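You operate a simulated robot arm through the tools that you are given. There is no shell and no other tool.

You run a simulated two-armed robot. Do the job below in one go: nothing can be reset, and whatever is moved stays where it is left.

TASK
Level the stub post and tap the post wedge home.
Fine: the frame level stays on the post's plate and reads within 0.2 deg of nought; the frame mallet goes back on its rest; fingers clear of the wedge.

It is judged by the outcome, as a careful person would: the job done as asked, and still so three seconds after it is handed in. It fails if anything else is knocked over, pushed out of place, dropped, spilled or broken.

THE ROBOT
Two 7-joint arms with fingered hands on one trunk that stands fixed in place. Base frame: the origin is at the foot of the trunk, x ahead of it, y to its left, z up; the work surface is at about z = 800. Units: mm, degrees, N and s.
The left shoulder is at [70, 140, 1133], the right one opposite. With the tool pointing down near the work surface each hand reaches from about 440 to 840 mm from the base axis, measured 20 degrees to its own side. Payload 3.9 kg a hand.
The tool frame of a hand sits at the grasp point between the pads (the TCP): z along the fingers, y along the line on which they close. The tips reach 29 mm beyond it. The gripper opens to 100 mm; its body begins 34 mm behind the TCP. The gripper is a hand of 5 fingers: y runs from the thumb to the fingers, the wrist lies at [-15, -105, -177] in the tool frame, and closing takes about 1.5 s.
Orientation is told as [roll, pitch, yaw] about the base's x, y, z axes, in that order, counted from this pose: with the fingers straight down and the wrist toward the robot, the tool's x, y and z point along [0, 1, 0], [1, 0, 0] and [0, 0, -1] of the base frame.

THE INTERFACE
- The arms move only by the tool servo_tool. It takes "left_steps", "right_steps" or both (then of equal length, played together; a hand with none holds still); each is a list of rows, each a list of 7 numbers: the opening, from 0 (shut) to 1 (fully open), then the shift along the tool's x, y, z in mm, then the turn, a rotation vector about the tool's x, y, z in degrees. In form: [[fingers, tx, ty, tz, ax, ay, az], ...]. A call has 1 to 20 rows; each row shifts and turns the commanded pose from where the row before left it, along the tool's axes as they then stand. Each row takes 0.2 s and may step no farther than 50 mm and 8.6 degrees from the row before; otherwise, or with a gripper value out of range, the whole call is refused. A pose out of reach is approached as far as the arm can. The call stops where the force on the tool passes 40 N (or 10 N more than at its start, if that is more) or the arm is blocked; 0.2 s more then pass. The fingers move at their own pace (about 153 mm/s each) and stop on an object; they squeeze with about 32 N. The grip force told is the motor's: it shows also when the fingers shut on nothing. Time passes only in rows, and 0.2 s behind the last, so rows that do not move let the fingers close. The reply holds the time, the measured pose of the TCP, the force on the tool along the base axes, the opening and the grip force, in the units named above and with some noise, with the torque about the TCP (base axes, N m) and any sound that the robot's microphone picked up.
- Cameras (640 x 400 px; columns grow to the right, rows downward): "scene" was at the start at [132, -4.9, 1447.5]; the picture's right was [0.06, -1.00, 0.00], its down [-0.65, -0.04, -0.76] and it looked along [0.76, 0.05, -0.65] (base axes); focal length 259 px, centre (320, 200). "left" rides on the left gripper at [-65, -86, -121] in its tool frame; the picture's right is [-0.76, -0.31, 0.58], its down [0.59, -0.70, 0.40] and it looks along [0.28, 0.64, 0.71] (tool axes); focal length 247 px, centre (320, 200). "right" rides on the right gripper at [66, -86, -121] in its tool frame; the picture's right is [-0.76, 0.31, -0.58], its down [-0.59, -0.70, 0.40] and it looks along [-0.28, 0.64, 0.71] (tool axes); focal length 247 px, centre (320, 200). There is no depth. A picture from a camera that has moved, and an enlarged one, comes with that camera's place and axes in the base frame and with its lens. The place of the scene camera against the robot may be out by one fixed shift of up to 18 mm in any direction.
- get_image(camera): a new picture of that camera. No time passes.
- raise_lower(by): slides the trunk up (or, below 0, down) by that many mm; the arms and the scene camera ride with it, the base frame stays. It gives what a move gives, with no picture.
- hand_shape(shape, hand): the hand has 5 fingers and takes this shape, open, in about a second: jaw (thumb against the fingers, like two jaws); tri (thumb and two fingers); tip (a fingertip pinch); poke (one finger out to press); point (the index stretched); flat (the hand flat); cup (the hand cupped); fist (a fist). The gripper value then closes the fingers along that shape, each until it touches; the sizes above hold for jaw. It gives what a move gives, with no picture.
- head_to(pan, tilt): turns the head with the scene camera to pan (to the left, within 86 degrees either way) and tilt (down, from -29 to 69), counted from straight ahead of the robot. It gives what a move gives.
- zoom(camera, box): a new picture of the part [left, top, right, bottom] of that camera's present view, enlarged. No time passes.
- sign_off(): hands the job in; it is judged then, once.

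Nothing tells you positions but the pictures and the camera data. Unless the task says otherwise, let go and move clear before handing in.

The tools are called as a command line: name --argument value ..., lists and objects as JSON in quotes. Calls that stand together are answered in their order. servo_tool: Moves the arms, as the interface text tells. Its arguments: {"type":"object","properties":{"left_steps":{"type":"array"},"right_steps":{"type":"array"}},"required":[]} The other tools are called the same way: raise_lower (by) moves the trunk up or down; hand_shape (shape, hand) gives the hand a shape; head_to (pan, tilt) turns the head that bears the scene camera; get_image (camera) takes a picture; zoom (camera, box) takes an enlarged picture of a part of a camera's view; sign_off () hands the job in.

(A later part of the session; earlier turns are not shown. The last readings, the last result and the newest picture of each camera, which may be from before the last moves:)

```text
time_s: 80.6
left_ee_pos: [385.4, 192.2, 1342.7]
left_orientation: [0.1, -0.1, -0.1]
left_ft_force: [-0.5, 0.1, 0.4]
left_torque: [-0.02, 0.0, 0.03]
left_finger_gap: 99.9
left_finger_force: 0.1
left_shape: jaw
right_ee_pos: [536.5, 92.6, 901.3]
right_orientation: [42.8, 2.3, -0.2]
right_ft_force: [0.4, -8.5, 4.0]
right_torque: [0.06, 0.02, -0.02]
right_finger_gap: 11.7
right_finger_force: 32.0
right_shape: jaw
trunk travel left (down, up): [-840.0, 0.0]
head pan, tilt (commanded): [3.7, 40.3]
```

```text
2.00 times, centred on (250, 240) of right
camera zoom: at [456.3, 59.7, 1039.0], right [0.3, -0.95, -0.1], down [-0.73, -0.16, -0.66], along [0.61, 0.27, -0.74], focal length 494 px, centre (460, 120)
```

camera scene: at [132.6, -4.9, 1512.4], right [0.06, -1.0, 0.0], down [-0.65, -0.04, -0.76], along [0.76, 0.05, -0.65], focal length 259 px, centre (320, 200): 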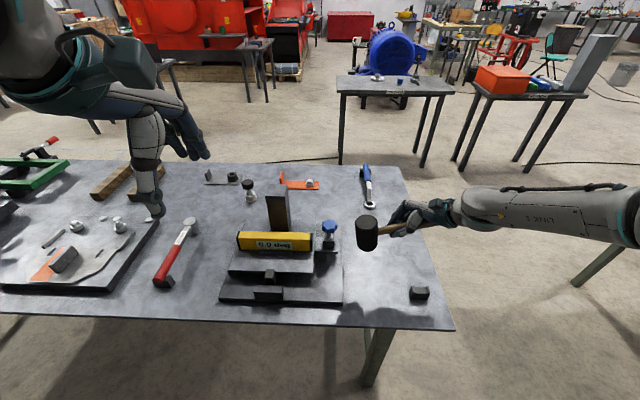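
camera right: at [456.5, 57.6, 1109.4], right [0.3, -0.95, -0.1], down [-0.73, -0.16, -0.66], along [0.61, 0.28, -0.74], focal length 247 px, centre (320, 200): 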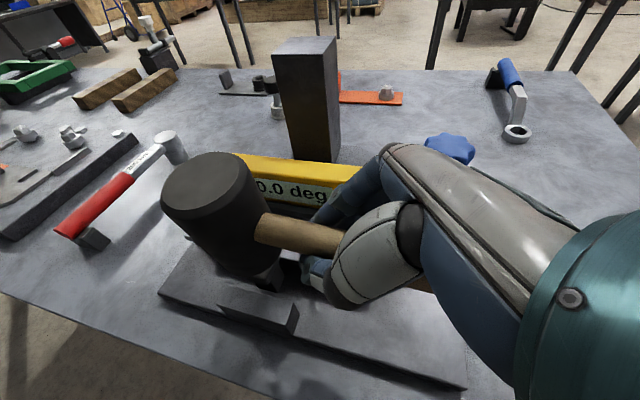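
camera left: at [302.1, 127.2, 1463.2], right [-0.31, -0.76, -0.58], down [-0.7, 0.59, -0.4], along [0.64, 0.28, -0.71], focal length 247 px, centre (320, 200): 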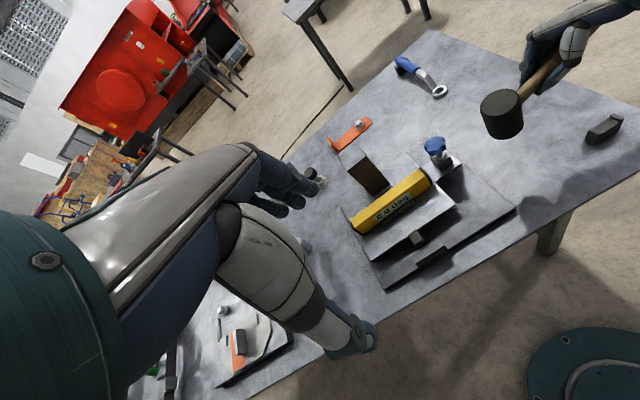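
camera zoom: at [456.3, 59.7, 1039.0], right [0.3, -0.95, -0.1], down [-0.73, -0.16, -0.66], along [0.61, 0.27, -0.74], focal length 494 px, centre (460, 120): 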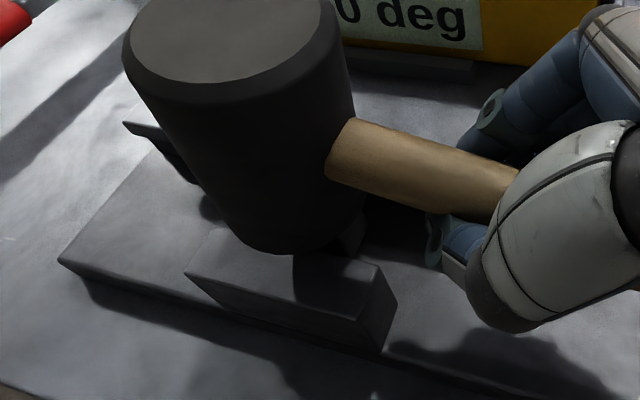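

Lifting again to check the wedge.

servo_tool --right_steps '[[0, 13.5, -0.9, -14.7, 0, 0, 0], [0, 20.3, -1.36, -22, 0, 0, 0], [0, 20.3, -1.36, -22, 0, 0, 0], [0, 6.8, -0.4, -7.3, 0, 0, 0], [0, 0, 0, 0, 0, 0, 0]]'

zoom --camera "scene" --box '[235, 240, 305, 310]'

zoom --camera "right" --box '[140, 140, 360, 340]'

zoom --camera "left" --box '[380, 180, 470, 270]'

```text
time_s: 81.8
left_ee_pos: [386.4, 193.1, 1341.5]
left_orientation: [0.0, 0.0, -0.1]
left_ft_force: [0.8, -0.4, -1.0]
left_torque: [0.0, 0.03, 0.01]
left_finger_gap: 99.8
left_finger_force: 0.0
left_shape: jaw
right_ee_pos: [535.3, 92.8, 992.7]
right_orientation: [42.7, 2.6, 0.0]
right_ft_force: [-0.1, -0.5, -3.7]
right_torque: [-0.24, 0.0, 0.03]
right_finger_gap: 11.6
right_finger_force: 32.2
right_shape: jaw
trunk travel left (down, up): [-840.0, 0.0]
head pan, tilt (commanded): [3.7, 40.3]
```

```text
5.71 times, centred on (270, 275) of scene
camera zoom: at [132.7, -5.1, 1512.4], right [0.06, -1.0, 0.0], down [-0.65, -0.04, -0.76], along [0.76, 0.05, -0.65], focal length 1479 px, centre (606, -229)
```

zoom: 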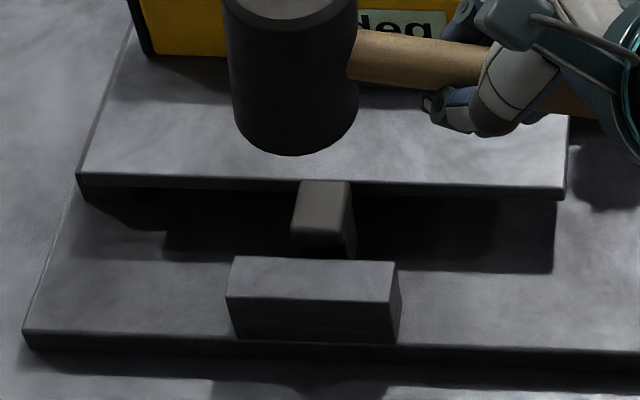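

```text
2.00 times, centred on (250, 240) of right
camera zoom: at [455.0, 60.5, 1129.2], right [0.3, -0.95, -0.1], down [-0.73, -0.16, -0.66], along [0.61, 0.28, -0.74], focal length 494 px, centre (460, 120)
```

zoom: 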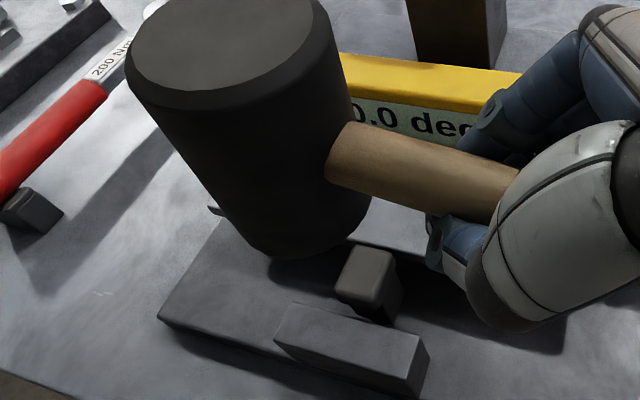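

```text
4.44 times, centred on (425, 225) of left
camera zoom: at [302.2, 127.0, 1463.2], right [-0.31, -0.76, -0.58], down [-0.7, 0.59, -0.4], along [0.64, 0.28, -0.71], focal length 1098 px, centre (-147, 89)
```

zoom: 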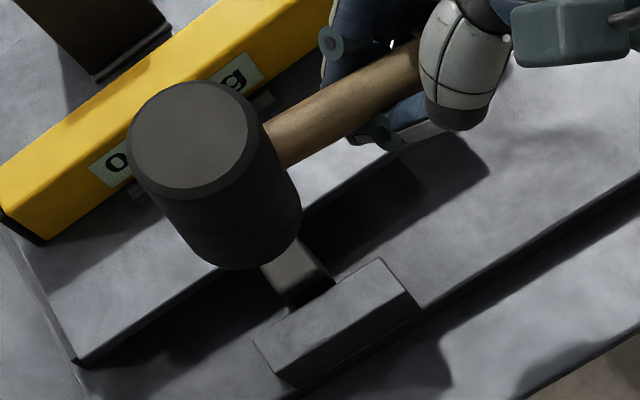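

The wedge is at about 10 mm of travel, but the mallet has rotated about 11° up in the grip. I'll roll the hand back to level the head, then tap quickly without overdriving below contact.

servo_tool --right_steps '[[0, 0, 0, 0, 0, -5.5, 0], [0, 0, 0, 0, 0, -5.5, 0], [0, 0, 0, 0, 0, 0, 0]]'

zoom --camera "scene" --box '[235, 210, 325, 310]'

zoom --camera "left" --box '[380, 170, 470, 260]'

```text
time_s: 82.6
left_ee_pos: [387.9, 192.6, 1339.8]
left_orientation: [0.0, 0.0, -0.2]
left_ft_force: [1.3, -0.6, 0.1]
left_torque: [0.02, -0.02, 0.0]
left_finger_gap: 99.9
left_finger_force: 0.1
left_shape: jaw
right_ee_pos: [535.2, 92.8, 993.0]
right_orientation: [31.8, 2.6, 0.0]
right_ft_force: [1.0, -0.3, -5.2]
right_torque: [-0.24, 0.0, 0.03]
right_finger_gap: 11.4
right_finger_force: 32.9
right_shape: jaw
trunk travel left (down, up): [-840.0, 0.0]
head pan, tilt (commanded): [3.7, 40.3]
```

```text
4.00 times, centred on (280, 260) of scene
camera zoom: at [133.5, -6.1, 1512.3], right [0.06, -1.0, 0.0], down [-0.65, -0.04, -0.76], along [0.76, 0.05, -0.65], focal length 1035 px, centre (480, -40)
```

zoom: 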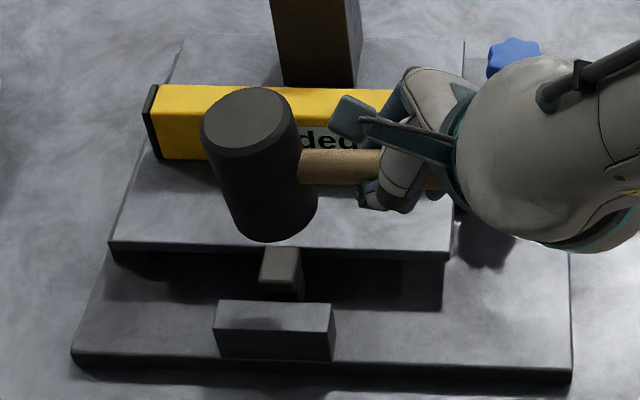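

```text
4.44 times, centred on (425, 215) of left
camera zoom: at [302.9, 126.1, 1463.1], right [-0.31, -0.76, -0.58], down [-0.7, 0.59, -0.4], along [0.64, 0.28, -0.71], focal length 1098 px, centre (-147, 133)
```

zoom: 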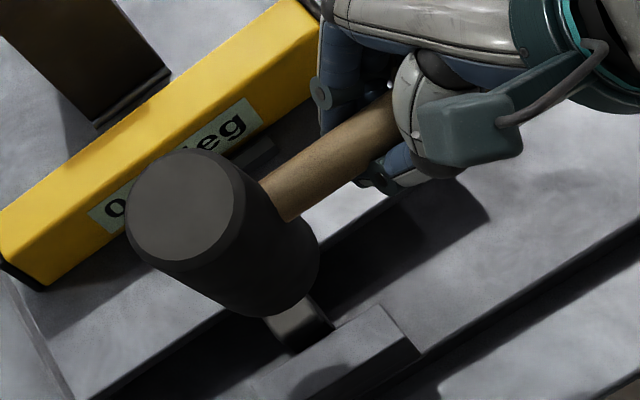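

The head is near upright with a slight droop. I'll shift 6 mm left, come down, and give two quick taps, then lift to look.

servo_tool --right_steps '[[0, -6.6, 0.8, 16.4, 0, 0, 0], [0, -6.6, 0.8, 16.4, 0, 0, 0], [0, 0, 0, 0, 0, 0, 0], [0, -19.5, 1.6, 31.4, 0, 0, 0], [0, 0, 0, 0, 0, 0, 0], [0, 18.4, -1.6, -29.7, 0, 0, 0], [0, 0, 0, 0, 0, 0, 0], [0, -21.6, 1.8, 34.8, 0, 0, 0], [0, 0, 0, 0, 0, 0, 0], [0, 18.4, -1.6, -29.7, 0, 0, 0], [0, 18.4, -1.6, -29.7, 0, 0, 0], [0, 0, 0, 0, 0, 0, 0]]'

zoom --camera "scene" --box '[235, 240, 305, 310]'

zoom --camera "right" --box '[140, 140, 360, 340]'

zoom --camera "left" --box '[380, 180, 470, 270]'

```text
time_s: 85.2
left_ee_pos: [388.1, 193.4, 1341.1]
left_orientation: [-0.2, 0.0, 0.0]
left_ft_force: [-0.3, -0.9, 0.5]
left_torque: [0.03, 0.03, -0.02]
left_finger_gap: 99.9
left_finger_force: 0.0
left_shape: jaw
right_ee_pos: [536.9, 100.2, 985.3]
right_orientation: [31.6, 2.6, -0.1]
right_ft_force: [1.0, 0.3, -4.7]
right_torque: [-0.26, 0.01, -0.01]
right_finger_gap: 11.3
right_finger_force: 32.1
right_shape: jaw
trunk travel left (down, up): [-840.0, 0.0]
head pan, tilt (commanded): [3.7, 40.3]
```

```text
5.71 times, centred on (270, 275) of scene
camera zoom: at [133.5, -4.5, 1512.3], right [0.06, -1.0, 0.0], down [-0.65, -0.04, -0.76], along [0.76, 0.05, -0.65], focal length 1479 px, centre (606, -229)
```

zoom: 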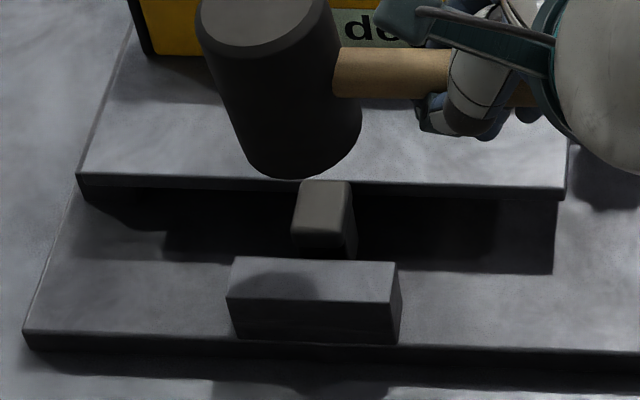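

```text
2.00 times, centred on (250, 240) of right
camera zoom: at [456.9, 93.2, 1126.2], right [0.31, -0.95, 0.08], down [-0.73, -0.29, -0.62], along [0.61, 0.13, -0.78], focal length 494 px, centre (460, 120)
```

zoom: 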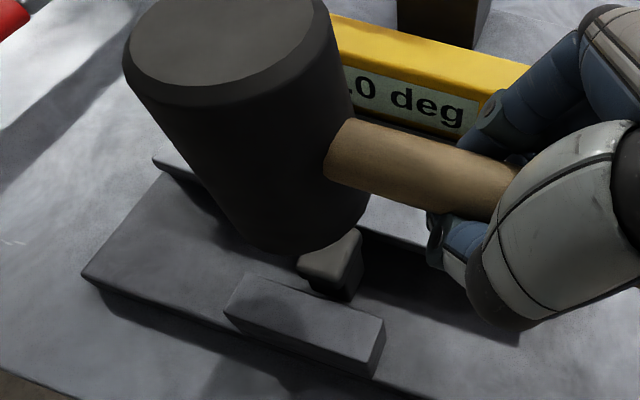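

```text
4.44 times, centred on (425, 225) of left
camera zoom: at [303.0, 127.7, 1463.0], right [-0.31, -0.76, -0.58], down [-0.7, 0.59, -0.4], along [0.64, 0.28, -0.71], focal length 1098 px, centre (-147, 89)
```

zoom: 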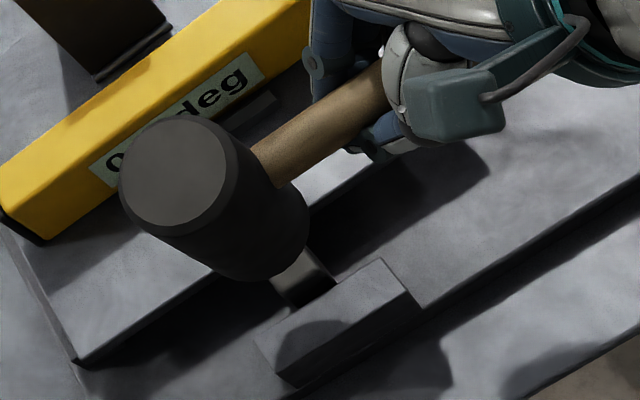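

The cap hasn't moved this time, so either it is home or the taps barely reached. I'll lower slowly onto it to find the contact height and feel the resistance.

servo_tool --right_steps '[[0, -13.2, 1.1, 21.2, 0, 0, 0], [0, -13.2, 1.1, 21.2, 0, 0, 0], [0, -5.3, 0.4, 8.5, 0, 0, 0], [0, 0, 0, 0, 0, 0, 0]]'

zoom --camera "scene" --box '[235, 230, 305, 300]'

servo_tool --right_steps '[[0, -2.1, 0.2, 3.4, 0, 0, 0], [0, -2.1, 0.2, 3.4, 0, 0, 0], [0, 0, 0, 0, 0, 0, 0]]'

zoom --camera "scene" --box '[235, 230, 305, 300]'

zoom --camera "right" --box '[140, 140, 360, 340]'

```text
time_s: 86.2
left_ee_pos: [387.8, 193.9, 1342.7]
left_orientation: [0.0, 0.0, -0.1]
left_ft_force: [0.9, 0.5, 0.3]
left_torque: [0.01, 0.0, 0.01]
left_finger_gap: 99.6
left_finger_force: 0.0
left_shape: jaw
right_ee_pos: [535.2, 100.8, 925.2]
right_orientation: [31.7, 2.5, 0.0]
right_ft_force: [0.7, -0.2, -4.8]
right_torque: [-0.29, -0.02, -0.02]
right_finger_gap: 11.2
right_finger_force: 31.7
right_shape: jaw
trunk travel left (down, up): [-840.0, 0.0]
head pan, tilt (commanded): [3.7, 40.3]
```

```text
5.71 times, centred on (270, 265) of scene
camera zoom: at [132.7, -4.8, 1512.4], right [0.06, -1.0, 0.0], down [-0.65, -0.04, -0.76], along [0.76, 0.05, -0.65], focal length 1479 px, centre (606, -171)
```

zoom: 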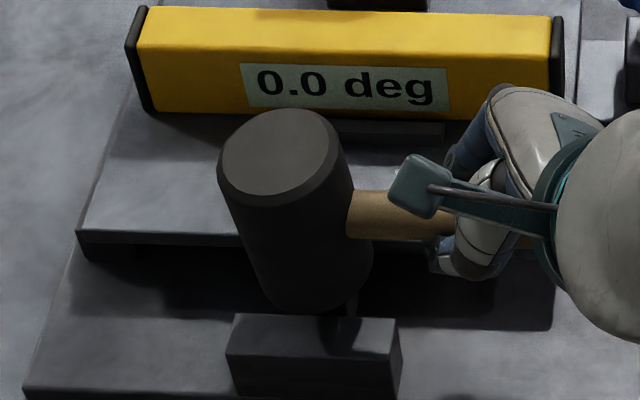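

```text
time_s: 87.0
left_ee_pos: [386.7, 194.6, 1341.9]
left_orientation: [0.0, 0.0, 0.0]
left_ft_force: [0.3, -0.2, 0.0]
left_torque: [-0.01, -0.01, -0.03]
left_finger_gap: 99.8
left_finger_force: 0.2
left_shape: jaw
right_ee_pos: [535.1, 99.0, 917.2]
right_orientation: [31.7, 2.5, 0.0]
right_ft_force: [-0.4, -1.9, -0.2]
right_torque: [0.04, 0.0, 0.04]
right_finger_gap: 11.4
right_finger_force: 31.7
right_shape: jaw
trunk travel left (down, up): [-840.0, 0.0]
head pan, tilt (commanded): [3.7, 40.3]
```

```text
5.71 times, centred on (270, 265) of scene
camera zoom: at [132.1, -5.1, 1512.5], right [0.06, -1.0, 0.0], down [-0.65, -0.04, -0.76], along [0.76, 0.05, -0.65], focal length 1479 px, centre (606, -171)
```

zoom: 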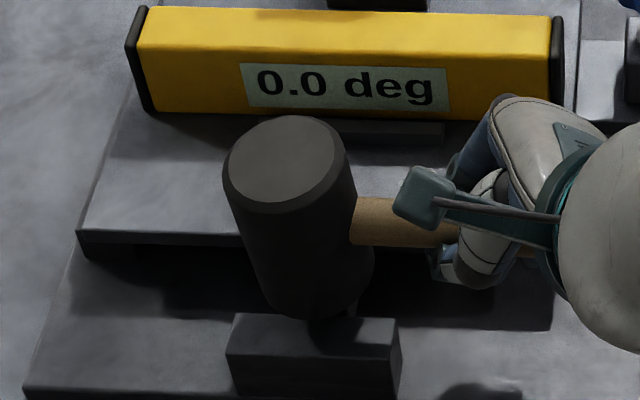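

```text
2.00 times, centred on (250, 240) of right
camera zoom: at [455.2, 93.0, 1057.8], right [0.31, -0.95, 0.08], down [-0.73, -0.29, -0.62], along [0.61, 0.13, -0.78], focal length 494 px, centre (460, 120)
```

zoom: 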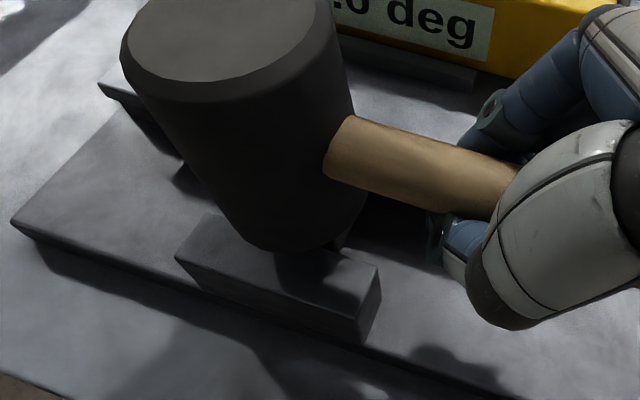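

Contact is at TCP z≈919, so the last taps barely reached. Giving faster strikes through that height.

servo_tool --right_steps '[[0, 18.4, -1.6, -29.7, 0, 0, 0], [0, 0, 0, 0, 0, 0, 0], [0, -24.5, 2.1, 39.5, 0, 0, 0], [0, 0, 0, 0, 0, 0, 0], [0, 22.1, -1.9, -35.7, 0, 0, 0], [0, 0, 0, 0, 0, 0, 0], [0, -23, 2, 37, 0, 0, 0], [0, 0, 0, 0, 0, 0, 0], [0, 18.4, -1.6, -29.7, 0, 0, 0], [0, 18.4, -1.6, -29.7, 0, 0, 0], [0, 0, 0, 0, 0, 0, 0]]'

zoom --camera "scene" --box '[235, 240, 305, 310]'

zoom --camera "right" --box '[140, 140, 360, 340]'

zoom --camera "left" --box '[380, 180, 470, 270]'

```text
time_s: 89.4
left_ee_pos: [387.7, 193.9, 1341.0]
left_orientation: [-0.1, -0.1, -0.1]
left_ft_force: [0.1, 0.9, -1.2]
left_torque: [-0.01, 0.01, 0.03]
left_finger_gap: 99.7
left_finger_force: 0.1
left_shape: jaw
right_ee_pos: [536.9, 99.5, 972.9]
right_orientation: [31.7, 2.6, -0.1]
right_ft_force: [-0.5, 0.1, -3.9]
right_torque: [-0.25, 0.04, 0.0]
right_finger_gap: 9.3
right_finger_force: 32.2
right_shape: jaw
trunk travel left (down, up): [-840.0, 0.0]
head pan, tilt (commanded): [3.7, 40.3]
```

```text
5.71 times, centred on (270, 275) of scene
camera zoom: at [133.4, -4.6, 1512.3], right [0.06, -1.0, 0.0], down [-0.65, -0.04, -0.76], along [0.76, 0.05, -0.65], focal length 1479 px, centre (606, -229)
```

zoom: 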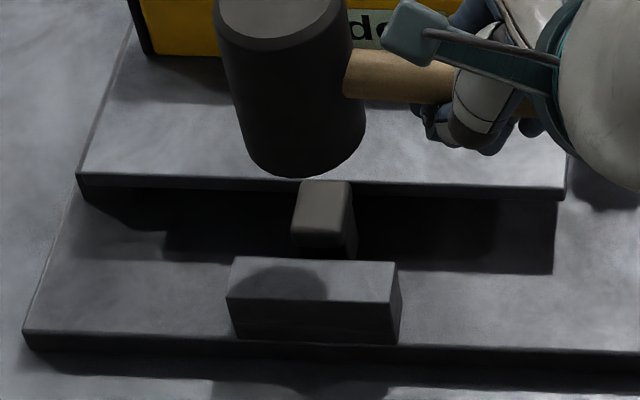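

```text
2.00 times, centred on (250, 240) of right
camera zoom: at [457.8, 92.2, 1114.4], right [0.31, -0.95, 0.08], down [-0.73, -0.29, -0.62], along [0.61, 0.13, -0.78], focal length 494 px, centre (460, 120)
```

zoom: 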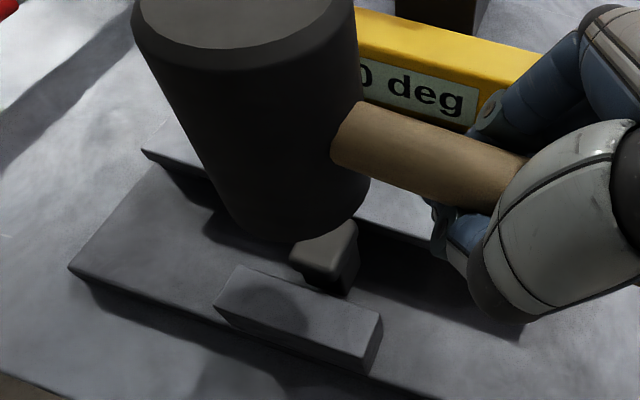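

```text
4.44 times, centred on (425, 225) of left
camera zoom: at [302.9, 127.6, 1463.0], right [-0.31, -0.76, -0.58], down [-0.7, 0.59, -0.4], along [0.64, 0.28, -0.71], focal length 1098 px, centre (-147, 89)
```

zoom: 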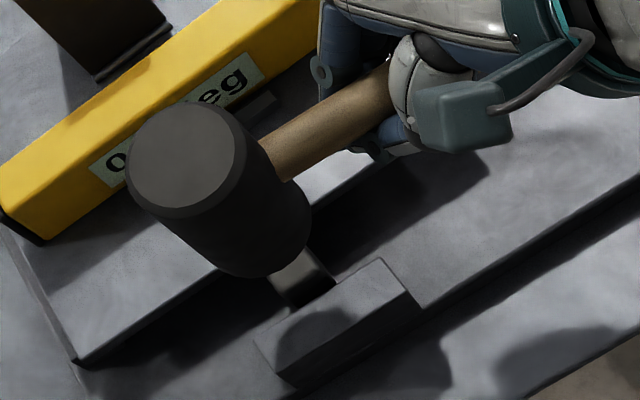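

The cap hasn't moved after two firm strikes, so it may be bottomed. I'll move the mallet aside and inspect closely for any remaining gap.

servo_tool --right_steps '[[0, -10, 0, -40, 0, 0, 0], [0, -30, 0, -30, 0, 0, 0], [0, 0, 0, 0, 0, 0, 0]]'

zoom --camera "scene" --box '[250, 255, 295, 300]'

get_image --camera "right"

zoom --camera "left" --box '[395, 205, 440, 250]'

```text
time_s: 90.2
left_ee_pos: [388.6, 194.9, 1341.9]
left_orientation: [-0.1, 0.1, 0.0]
left_ft_force: [-0.4, -0.1, -0.3]
left_torque: [-0.01, -0.01, -0.01]
left_finger_gap: 99.9
left_finger_force: 0.0
left_shape: jaw
right_ee_pos: [537.0, 32.7, 1012.6]
right_orientation: [31.7, 2.6, -0.1]
right_ft_force: [-0.5, 1.5, -4.5]
right_torque: [-0.28, 0.02, -0.02]
right_finger_gap: 9.6
right_finger_force: 32.2
right_shape: jaw
trunk travel left (down, up): [-840.0, 0.0]
head pan, tilt (commanded): [3.7, 40.3]
```

```text
8.89 times, centred on (272, 278) of scene
camera zoom: at [133.3, -2.9, 1512.3], right [0.06, -1.0, 0.0], down [-0.65, -0.04, -0.76], along [0.76, 0.05, -0.65], focal length 2301 px, centre (742, -489)
```

zoom: 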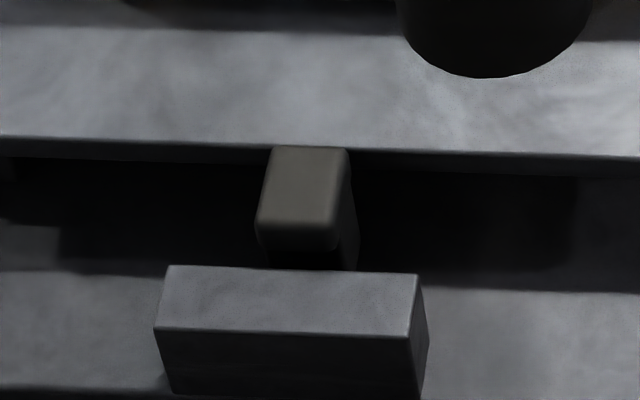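

```text
taken
camera right: at [457.2, 25.3, 1152.7], right [0.31, -0.95, 0.08], down [-0.73, -0.29, -0.62], along [0.61, 0.13, -0.78], focal length 247 px, centre (320, 200)
```

right: 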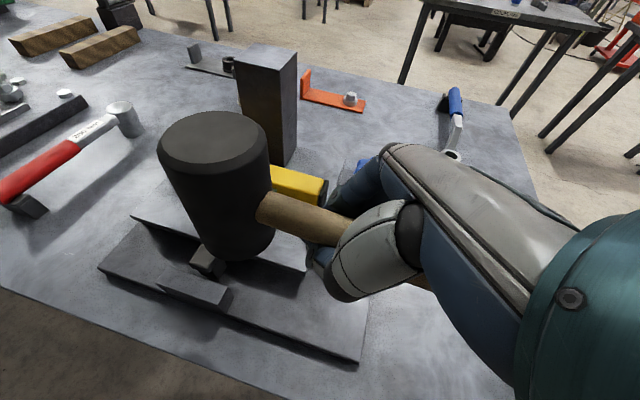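

```text
8.89 times, centred on (418, 228) of left
camera zoom: at [302.8, 129.2, 1462.8], right [-0.31, -0.76, -0.58], down [-0.7, 0.59, -0.4], along [0.64, 0.28, -0.71], focal length 2195 px, centre (-547, -44)
```

zoom: 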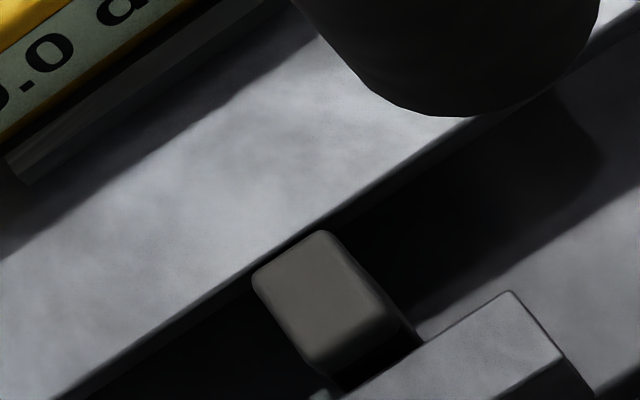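

The level still reads 0.0. The wedge hasn't visibly reached a clear stop, and my strikes have been slow. I'll strike again with a longer run-up so the head arrives at full speed.

servo_tool --right_steps '[[0, 26.4, 0, 16.3, 0, 0, 0], [0, 26.4, 0, 16.3, 0, 0, 0], [0, 0, 0, 0, 0, 0, 0], [0, -26, 2.2, 42, 0, 0, 0], [0, -25, 2.1, 40, 0, 0, 0], [0, 0, 0, 0, 0, 0, 0], [0, 18.4, -1.6, -29.7, 0, 0, 0], [0, 18.4, -1.6, -29.7, 0, 0, 0], [0, 0, 0, 0, 0, 0, 0]]'

zoom --camera "scene" --box '[250, 255, 295, 300]'

zoom --camera "scene" --box '[235, 220, 325, 310]'

zoom --camera "right" --box '[140, 140, 360, 340]'

```text
time_s: 92.2
left_ee_pos: [387.9, 194.0, 1340.4]
left_orientation: [0.0, 0.1, -0.2]
left_ft_force: [-0.8, 0.1, 0.1]
left_torque: [-0.02, 0.03, -0.01]
left_finger_gap: 99.8
left_finger_force: 0.0
left_shape: jaw
right_ee_pos: [537.6, 90.7, 986.6]
right_orientation: [31.7, 2.6, 0.0]
right_ft_force: [0.2, 0.1, -3.9]
right_torque: [-0.23, 0.03, 0.0]
right_finger_gap: 9.1
right_finger_force: 31.3
right_shape: jaw
trunk travel left (down, up): [-840.0, 0.0]
head pan, tilt (commanded): [3.7, 40.3]
```

```text
8.89 times, centred on (272, 278) of scene
camera zoom: at [133.3, -5.0, 1512.3], right [0.06, -1.0, 0.0], down [-0.65, -0.04, -0.76], along [0.76, 0.05, -0.65], focal length 2301 px, centre (742, -489)
```

zoom: 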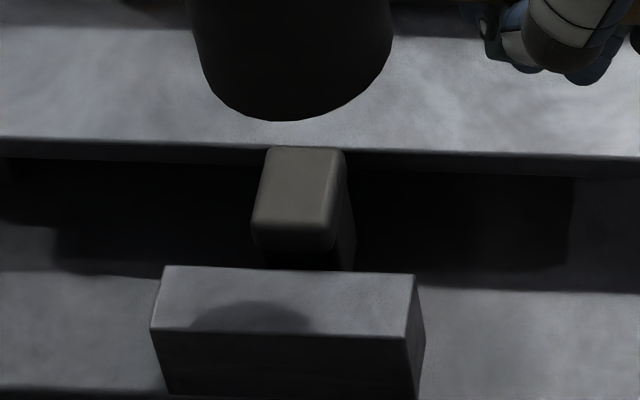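

```text
4.44 times, centred on (280, 265) of scene
camera zoom: at [133.3, -5.0, 1512.3], right [0.06, -1.0, 0.0], down [-0.65, -0.04, -0.76], along [0.76, 0.05, -0.65], focal length 1150 px, centre (498, -89)
```

zoom: 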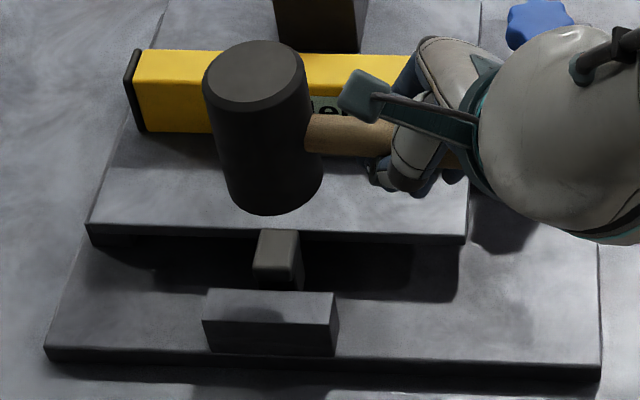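

```text
2.00 times, centred on (250, 240) of right
camera zoom: at [457.3, 84.4, 1127.0], right [0.31, -0.95, 0.08], down [-0.73, -0.29, -0.62], along [0.61, 0.13, -0.78], focal length 494 px, centre (460, 120)
```

zoom: 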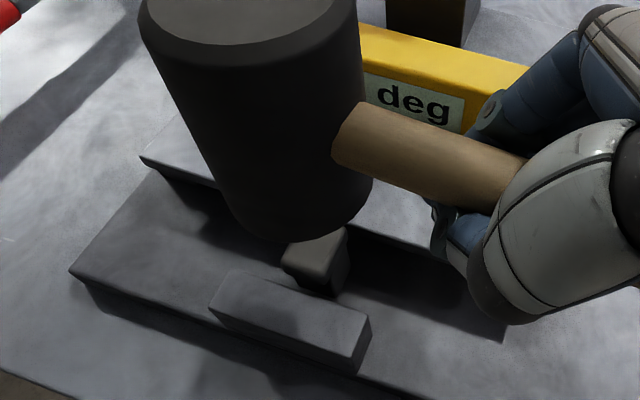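

No movement at all from a full-speed strike. One more strike with a hold at the bottom, to confirm the head is really on the cap.

servo_tool --right_steps '[[0, 11, -1, -17.8, 0, 0, 0], [0, 0, 0, 0, 0, 0, 0], [0, -26, 2.2, 42, 0, 0, 0], [0, -24.5, 2.1, 39.5, 0, 0, 0], [0, 0, 0, 0, 0, 0, 0]]'

zoom --camera "scene" --box '[235, 220, 325, 310]'

zoom --camera "right" --box '[140, 140, 360, 340]'

zoom --camera "left" --box '[380, 180, 470, 270]'

```text
time_s: 93.4
left_ee_pos: [386.9, 193.8, 1341.5]
left_orientation: [-0.1, -0.2, -0.1]
left_ft_force: [0.4, 1.4, 0.4]
left_torque: [0.01, -0.03, 0.0]
left_finger_gap: 99.9
left_finger_force: 0.1
left_shape: jaw
right_ee_pos: [536.6, 89.9, 911.3]
right_orientation: [31.7, 2.4, -0.1]
right_ft_force: [-0.5, -0.4, -3.8]
right_torque: [-0.2, -0.03, -0.06]
right_finger_gap: 9.6
right_finger_force: 31.7
right_shape: jaw
trunk travel left (down, up): [-840.0, 0.0]
head pan, tilt (commanded): [3.7, 40.3]
```

```text
4.44 times, centred on (280, 265) of scene
camera zoom: at [131.5, -4.4, 1512.5], right [0.06, -1.0, 0.0], down [-0.65, -0.04, -0.76], along [0.76, 0.05, -0.65], focal length 1150 px, centre (498, -89)
```

zoom: 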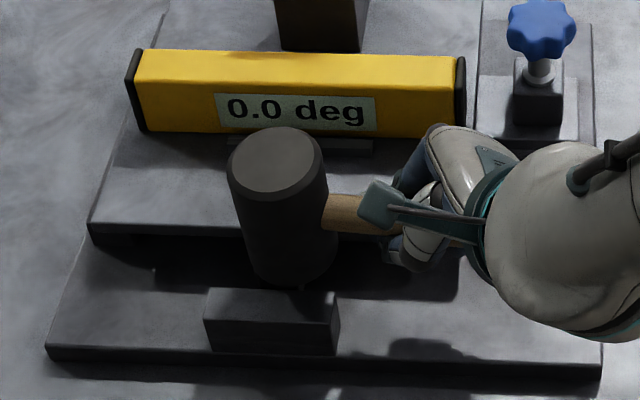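

```text
2.00 times, centred on (250, 240) of right
camera zoom: at [456.6, 83.0, 1051.3], right [0.31, -0.95, 0.08], down [-0.73, -0.29, -0.62], along [0.61, 0.13, -0.78], focal length 494 px, centre (460, 120)
```

zoom: 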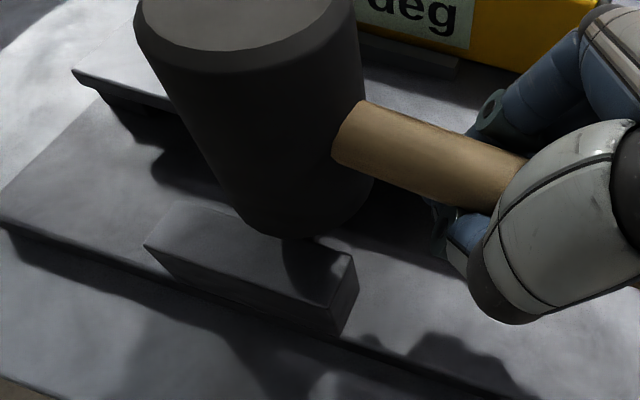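

```text
4.44 times, centred on (425, 225) of left
camera zoom: at [301.0, 127.8, 1463.5], right [-0.31, -0.76, -0.58], down [-0.7, 0.59, -0.4], along [0.64, 0.28, -0.71], focal length 1098 px, centre (-147, 89)
```

zoom: 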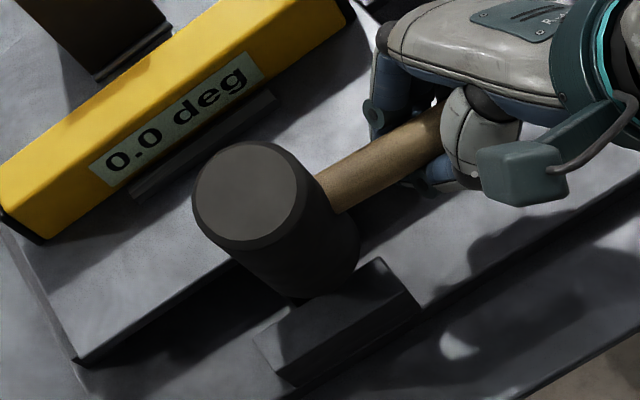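

There's still no contact at TCP z=911, because the mallet re-seated in my grip. So the last strikes missed. I'll lower slowly to find the cap again.

servo_tool --right_steps '[[0, -1.6, 0.1, 2.5, 0, 0, 0], [0, -1.6, 0.1, 2.5, 0, 0, 0], [0, 0, 0, 0, 0, 0, 0]]'

servo_tool --right_steps '[[0, -1.6, 0.1, 2.5, 0, 0, 0], [0, 0, 0, 0, 0, 0, 0]]'

servo_tool --right_steps '[[0, -1.6, 0.1, 2.5, 0, 0, 0], [0, 0, 0, 0, 0, 0, 0]]'

zoom --camera "scene" --box '[235, 220, 325, 310]'

```text
time_s: 94.2
left_ee_pos: [387.6, 192.1, 1341.7]
left_orientation: [0.0, -0.1, -0.1]
left_ft_force: [-0.4, -0.3, 0.2]
left_torque: [0.01, -0.02, -0.01]
left_finger_gap: 99.6
left_finger_force: 0.0
left_shape: jaw
right_ee_pos: [536.4, 89.2, 904.7]
right_orientation: [31.9, 2.5, 0.1]
right_ft_force: [-0.2, -2.9, 2.8]
right_torque: [0.01, -0.05, -0.02]
right_finger_gap: 9.4
right_finger_force: 32.0
right_shape: jaw
trunk travel left (down, up): [-840.0, 0.0]
head pan, tilt (commanded): [3.7, 40.3]
```

```text
time_s: 94.8
left_ee_pos: [386.5, 194.4, 1342.2]
left_orientation: [0.0, -0.1, 0.0]
left_ft_force: [-0.8, 0.1, 0.7]
left_torque: [-0.03, 0.0, 0.02]
left_finger_gap: 100.1
left_finger_force: 0.1
left_shape: jaw
right_ee_pos: [535.9, 90.9, 901.8]
right_orientation: [31.6, 2.5, 0.0]
right_ft_force: [0.7, -1.6, 0.2]
right_torque: [-0.01, -0.01, -0.03]
right_finger_gap: 8.6
right_finger_force: 31.4
right_shape: jaw
trunk travel left (down, up): [-840.0, 0.0]
head pan, tilt (commanded): [3.7, 40.3]
```

```text
time_s: 95.4
left_ee_pos: [386.0, 193.0, 1341.8]
left_orientation: [0.0, -0.1, -0.1]
left_ft_force: [0.2, -0.4, -0.3]
left_torque: [-0.01, 0.0, 0.0]
left_finger_gap: 99.9
left_finger_force: 0.1
left_shape: jaw
right_ee_pos: [537.1, 91.1, 900.0]
right_orientation: [31.7, 2.4, 0.0]
right_ft_force: [0.1, -1.8, 0.0]
right_torque: [0.02, -0.01, -0.03]
right_finger_gap: 8.9
right_finger_force: 31.8
right_shape: jaw
trunk travel left (down, up): [-840.0, 0.0]
head pan, tilt (commanded): [3.7, 40.3]
```

```text
4.44 times, centred on (280, 265) of scene
camera zoom: at [131.9, -5.2, 1512.5], right [0.06, -1.0, 0.0], down [-0.65, -0.04, -0.76], along [0.76, 0.05, -0.65], focal length 1150 px, centre (498, -89)
```

zoom: 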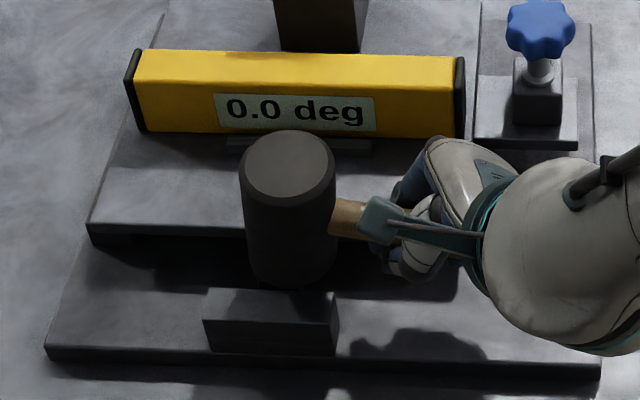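

Contact is around TCP z≈907. I'll level the mallet (roll -4°) and give two full-speed strikes that pass through that height.

servo_tool --right_steps '[[0, 0, 0, -10, 0, -4, 0], [0, 19, -1.9, -36, 0, 0, 0], [0, 21.6, -2.1, -41.1, 0, 0, 0], [0, 0, 0, 0, 0, 0, 0], [0, -22.3, 2.2, 42.5, 0, 0, 0], [0, -22.3, 2.2, 42.5, 0, 0, 0], [0, 0, 0, 0, 0, 0, 0], [0, 22.3, -2.2, -42.5, 0, 0, 0], [0, 22.3, -2.2, -42.5, 0, 0, 0], [0, 0, 0, 0, 0, 0, 0], [0, -22.3, 2.2, 42.5, 0, 0, 0], [0, -22.3, 2.2, 42.5, 0, 0, 0], [0, 0, 0, 0, 0, 0, 0], [0, 22.3, -2.2, -42.5, 0, 0, 0], [0, 22.3, -2.2, -42.5, 0, 0, 0], [0, 0, 0, 0, 0, 0, 0]]'

zoom --camera "scene" --box '[250, 255, 295, 300]'

zoom --camera "scene" --box '[235, 210, 325, 310]'

zoom --camera "right" --box '[140, 140, 360, 340]'

```text
time_s: 98.8
left_ee_pos: [389.5, 193.9, 1341.5]
left_orientation: [0.1, -0.1, -0.1]
left_ft_force: [0.2, -0.9, 0.3]
left_torque: [-0.03, 0.0, 0.0]
left_finger_gap: 99.5
left_finger_force: 0.0
left_shape: jaw
right_ee_pos: [540.1, 87.8, 994.5]
right_orientation: [27.7, 2.7, 0.0]
right_ft_force: [-0.3, 0.3, -4.1]
right_torque: [-0.2, 0.05, -0.02]
right_finger_gap: 8.7
right_finger_force: 31.7
right_shape: jaw
trunk travel left (down, up): [-840.0, 0.0]
head pan, tilt (commanded): [3.7, 40.3]
```

```text
8.89 times, centred on (272, 278) of scene
camera zoom: at [134.2, -4.6, 1512.2], right [0.06, -1.0, 0.0], down [-0.65, -0.04, -0.76], along [0.76, 0.05, -0.65], focal length 2301 px, centre (742, -489)
```

zoom: 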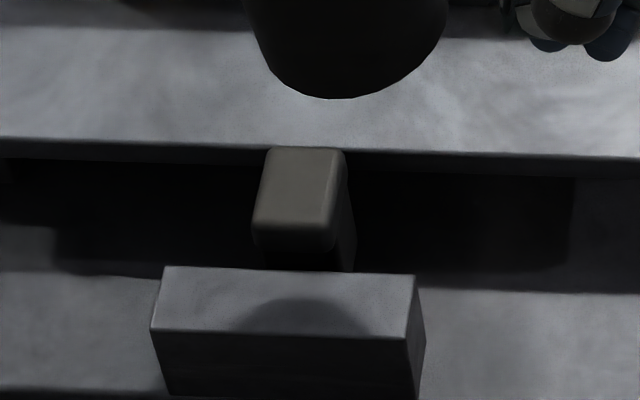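

```text
4.00 times, centred on (280, 260) of scene
camera zoom: at [134.2, -4.6, 1512.2], right [0.06, -1.0, 0.0], down [-0.65, -0.04, -0.76], along [0.76, 0.05, -0.65], focal length 1035 px, centre (480, -40)
```

zoom: 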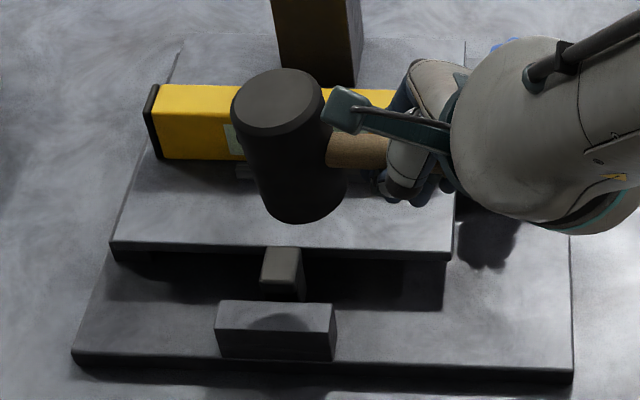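

```text
2.00 times, centred on (250, 240) of right
camera zoom: at [459.7, 89.7, 1135.5], right [0.31, -0.94, 0.14], down [-0.73, -0.34, -0.59], along [0.61, 0.08, -0.79], focal length 494 px, centre (460, 120)
```

zoom: 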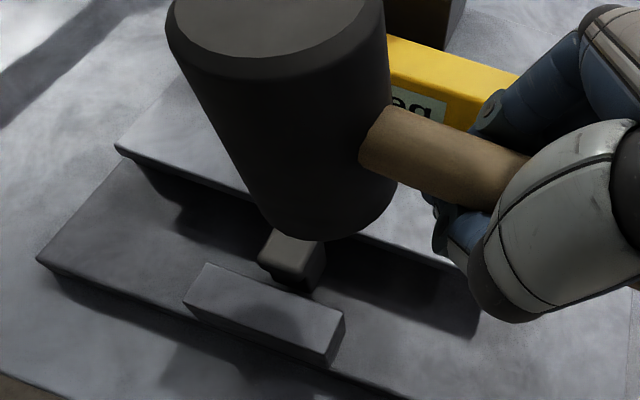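

No change again, though the mallet has slipped along its handle and the head sits a bit right of centre. I'll re-measure the head position to make sure the next strike is square on the cap.

zoom --camera "left" --box '[380, 150, 480, 260]'

get_image --camera "right"

get_image --camera "scene"

```text
3.64 times, centred on (430, 205) of left
camera zoom: at [303.7, 127.5, 1462.8], right [-0.31, -0.76, -0.58], down [-0.7, 0.59, -0.4], along [0.64, 0.28, -0.71], focal length 898 px, centre (-80, 182)
```

zoom: 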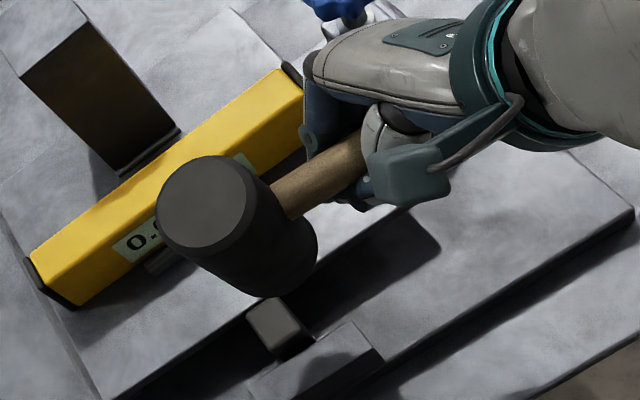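

```text
taken
camera right: at [459.7, 89.7, 1135.5], right [0.31, -0.94, 0.14], down [-0.73, -0.34, -0.59], along [0.61, 0.08, -0.79], focal length 247 px, centre (320, 200)
```

right: 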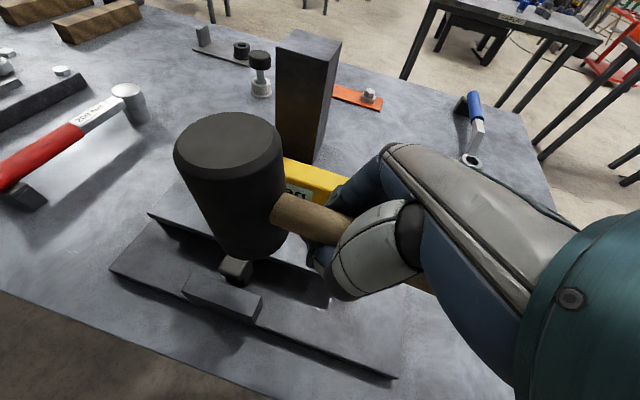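

```text
taken
camera scene: at [134.2, -4.6, 1512.2], right [0.06, -1.0, 0.0], down [-0.65, -0.04, -0.76], along [0.76, 0.05, -0.65], focal length 259 px, centre (320, 200)
```

scene: 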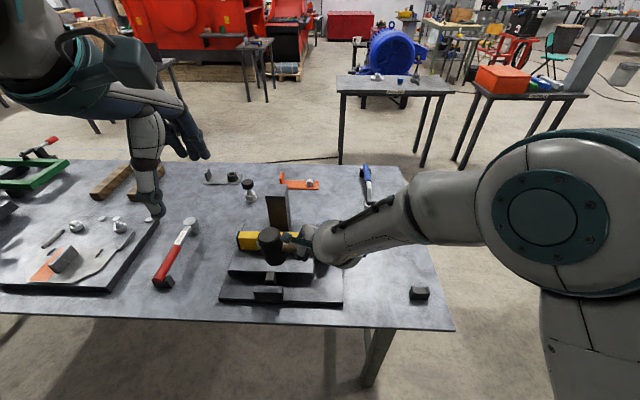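

In fact the handle has now seated deep in the palm, which is a firmer grip. I'll centre the head over the cap, level it, strike at full speed, and hold at the bottom to confirm contact.

servo_tool --right_steps '[[0, 0, 0, 0, 0, 6, 0], [0, 13.7, -9, 9.6, 0, 0, 0], [0, -6.7, 0.6, 10, 0, 0, 0], [0, 0, 0, 0, 0, 0, 0], [0, -26.6, 2.3, 39.9, 0, 0, 0], [0, -26.6, 2.3, 39.9, 0, 0, 0], [0, 0, 0, 0, 0, 0, 0]]'

zoom --camera "scene" --box '[235, 220, 325, 310]'

zoom --camera "right" --box '[140, 140, 360, 340]'

```text
time_s: 100.4
left_ee_pos: [385.8, 193.6, 1342.0]
left_orientation: [0.0, 0.0, 0.0]
left_ft_force: [0.5, -0.4, -0.1]
left_torque: [-0.03, -0.01, -0.01]
left_finger_gap: 100.0
left_finger_force: 0.0
left_shape: jaw
right_ee_pos: [526.4, 102.9, 886.3]
right_orientation: [33.7, 2.4, 0.1]
right_ft_force: [-0.3, -2.1, -1.9]
right_torque: [-0.01, -0.02, -0.07]
right_finger_gap: 8.6
right_finger_force: 31.7
right_shape: jaw
trunk travel left (down, up): [-840.0, 0.0]
head pan, tilt (commanded): [3.7, 40.3]
```

```text
4.44 times, centred on (280, 265) of scene
camera zoom: at [131.2, -4.9, 1512.6], right [0.06, -1.0, 0.0], down [-0.64, -0.04, -0.76], along [0.76, 0.05, -0.65], focal length 1150 px, centre (498, -89)
```

zoom: 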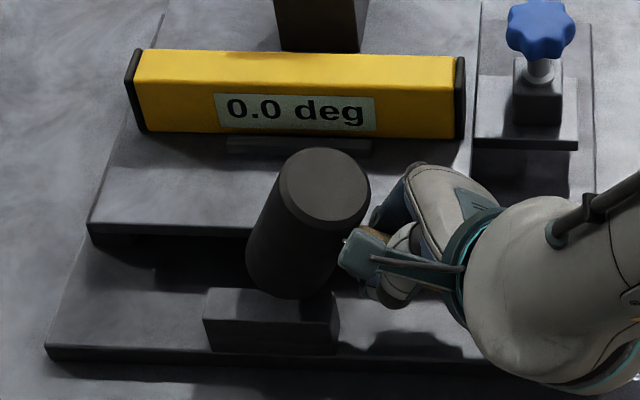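

```text
2.00 times, centred on (250, 240) of right
camera zoom: at [446.7, 92.2, 1026.3], right [0.31, -0.95, 0.05], down [-0.73, -0.27, -0.63], along [0.61, 0.16, -0.78], focal length 494 px, centre (460, 120)
```

zoom: 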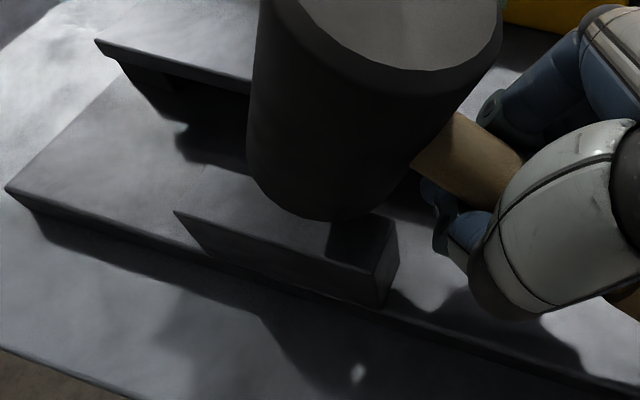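

The strike clearly landed: the mallet was knocked about 25° round in my grip. I'll lift and check both the wedge and the mallet.

servo_tool --right_steps '[[0, 16.6, -1.4, -24.9, 0, 0, 0], [0, 22.2, -1.9, -33.2, 0, 0, 0], [0, 22.2, -1.9, -33.2, 0, 0, 0], [0, 0, 0, 0, 0, 0, 0]]'

zoom --camera "scene" --box '[250, 255, 295, 300]'

zoom --camera "scene" --box '[235, 190, 345, 310]'

get_image --camera "right"

zoom --camera "left" --box '[380, 130, 500, 260]'

```text
time_s: 101.4
left_ee_pos: [387.8, 194.4, 1341.6]
left_orientation: [0.0, 0.0, -0.1]
left_ft_force: [0.2, 0.4, -0.6]
left_torque: [0.0, 0.0, 0.0]
left_finger_gap: 99.9
left_finger_force: 0.1
left_shape: jaw
right_ee_pos: [530.2, 103.1, 994.5]
right_orientation: [33.7, 2.6, 0.0]
right_ft_force: [0.5, -0.4, -4.0]
right_torque: [-0.15, 0.06, 0.02]
right_finger_gap: 8.7
right_finger_force: 31.8
right_shape: jaw
trunk travel left (down, up): [-840.0, 0.0]
head pan, tilt (commanded): [3.7, 40.3]
```

```text
8.89 times, centred on (272, 278) of scene
camera zoom: at [133.5, -5.0, 1512.3], right [0.06, -1.0, 0.0], down [-0.65, -0.04, -0.76], along [0.76, 0.05, -0.65], focal length 2301 px, centre (742, -489)
```

zoom: 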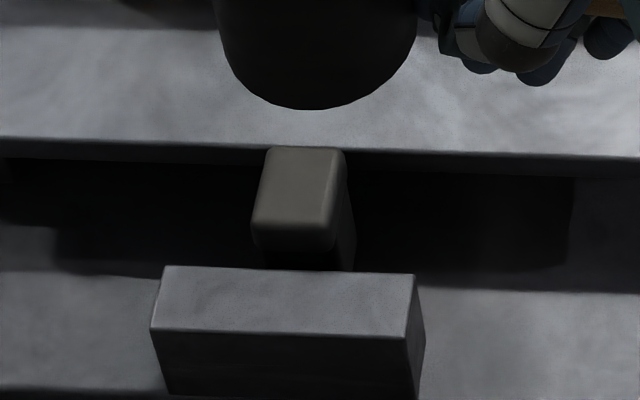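

```text
3.33 times, centred on (290, 250) of scene
camera zoom: at [133.5, -5.0, 1512.3], right [0.06, -1.0, 0.0], down [-0.65, -0.04, -0.76], along [0.76, 0.05, -0.65], focal length 863 px, centre (420, 33)
```

zoom: 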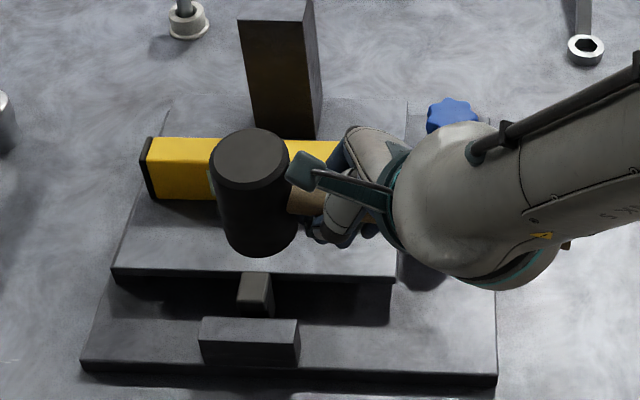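

```text
taken
camera right: at [450.5, 91.0, 1135.3], right [0.31, -0.95, 0.05], down [-0.73, -0.27, -0.63], along [0.61, 0.16, -0.78], focal length 247 px, centre (320, 200)
```

right: 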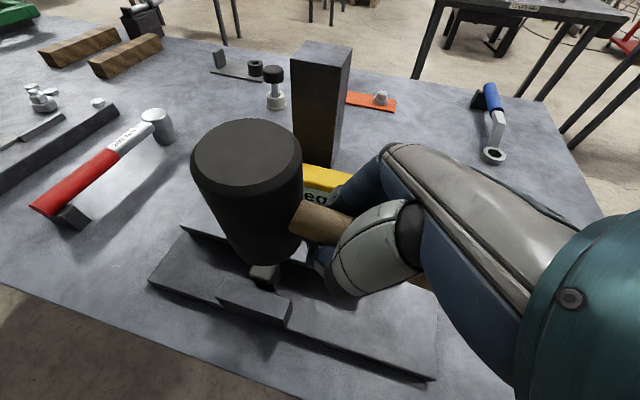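

```text
3.08 times, centred on (440, 195) of left
camera zoom: at [303.0, 127.2, 1463.0], right [-0.31, -0.76, -0.58], down [-0.7, 0.59, -0.4], along [0.64, 0.28, -0.71], focal length 760 px, centre (-49, 215)
```

zoom: 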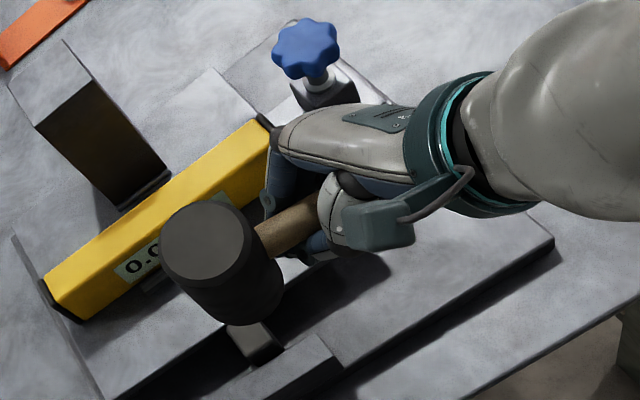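

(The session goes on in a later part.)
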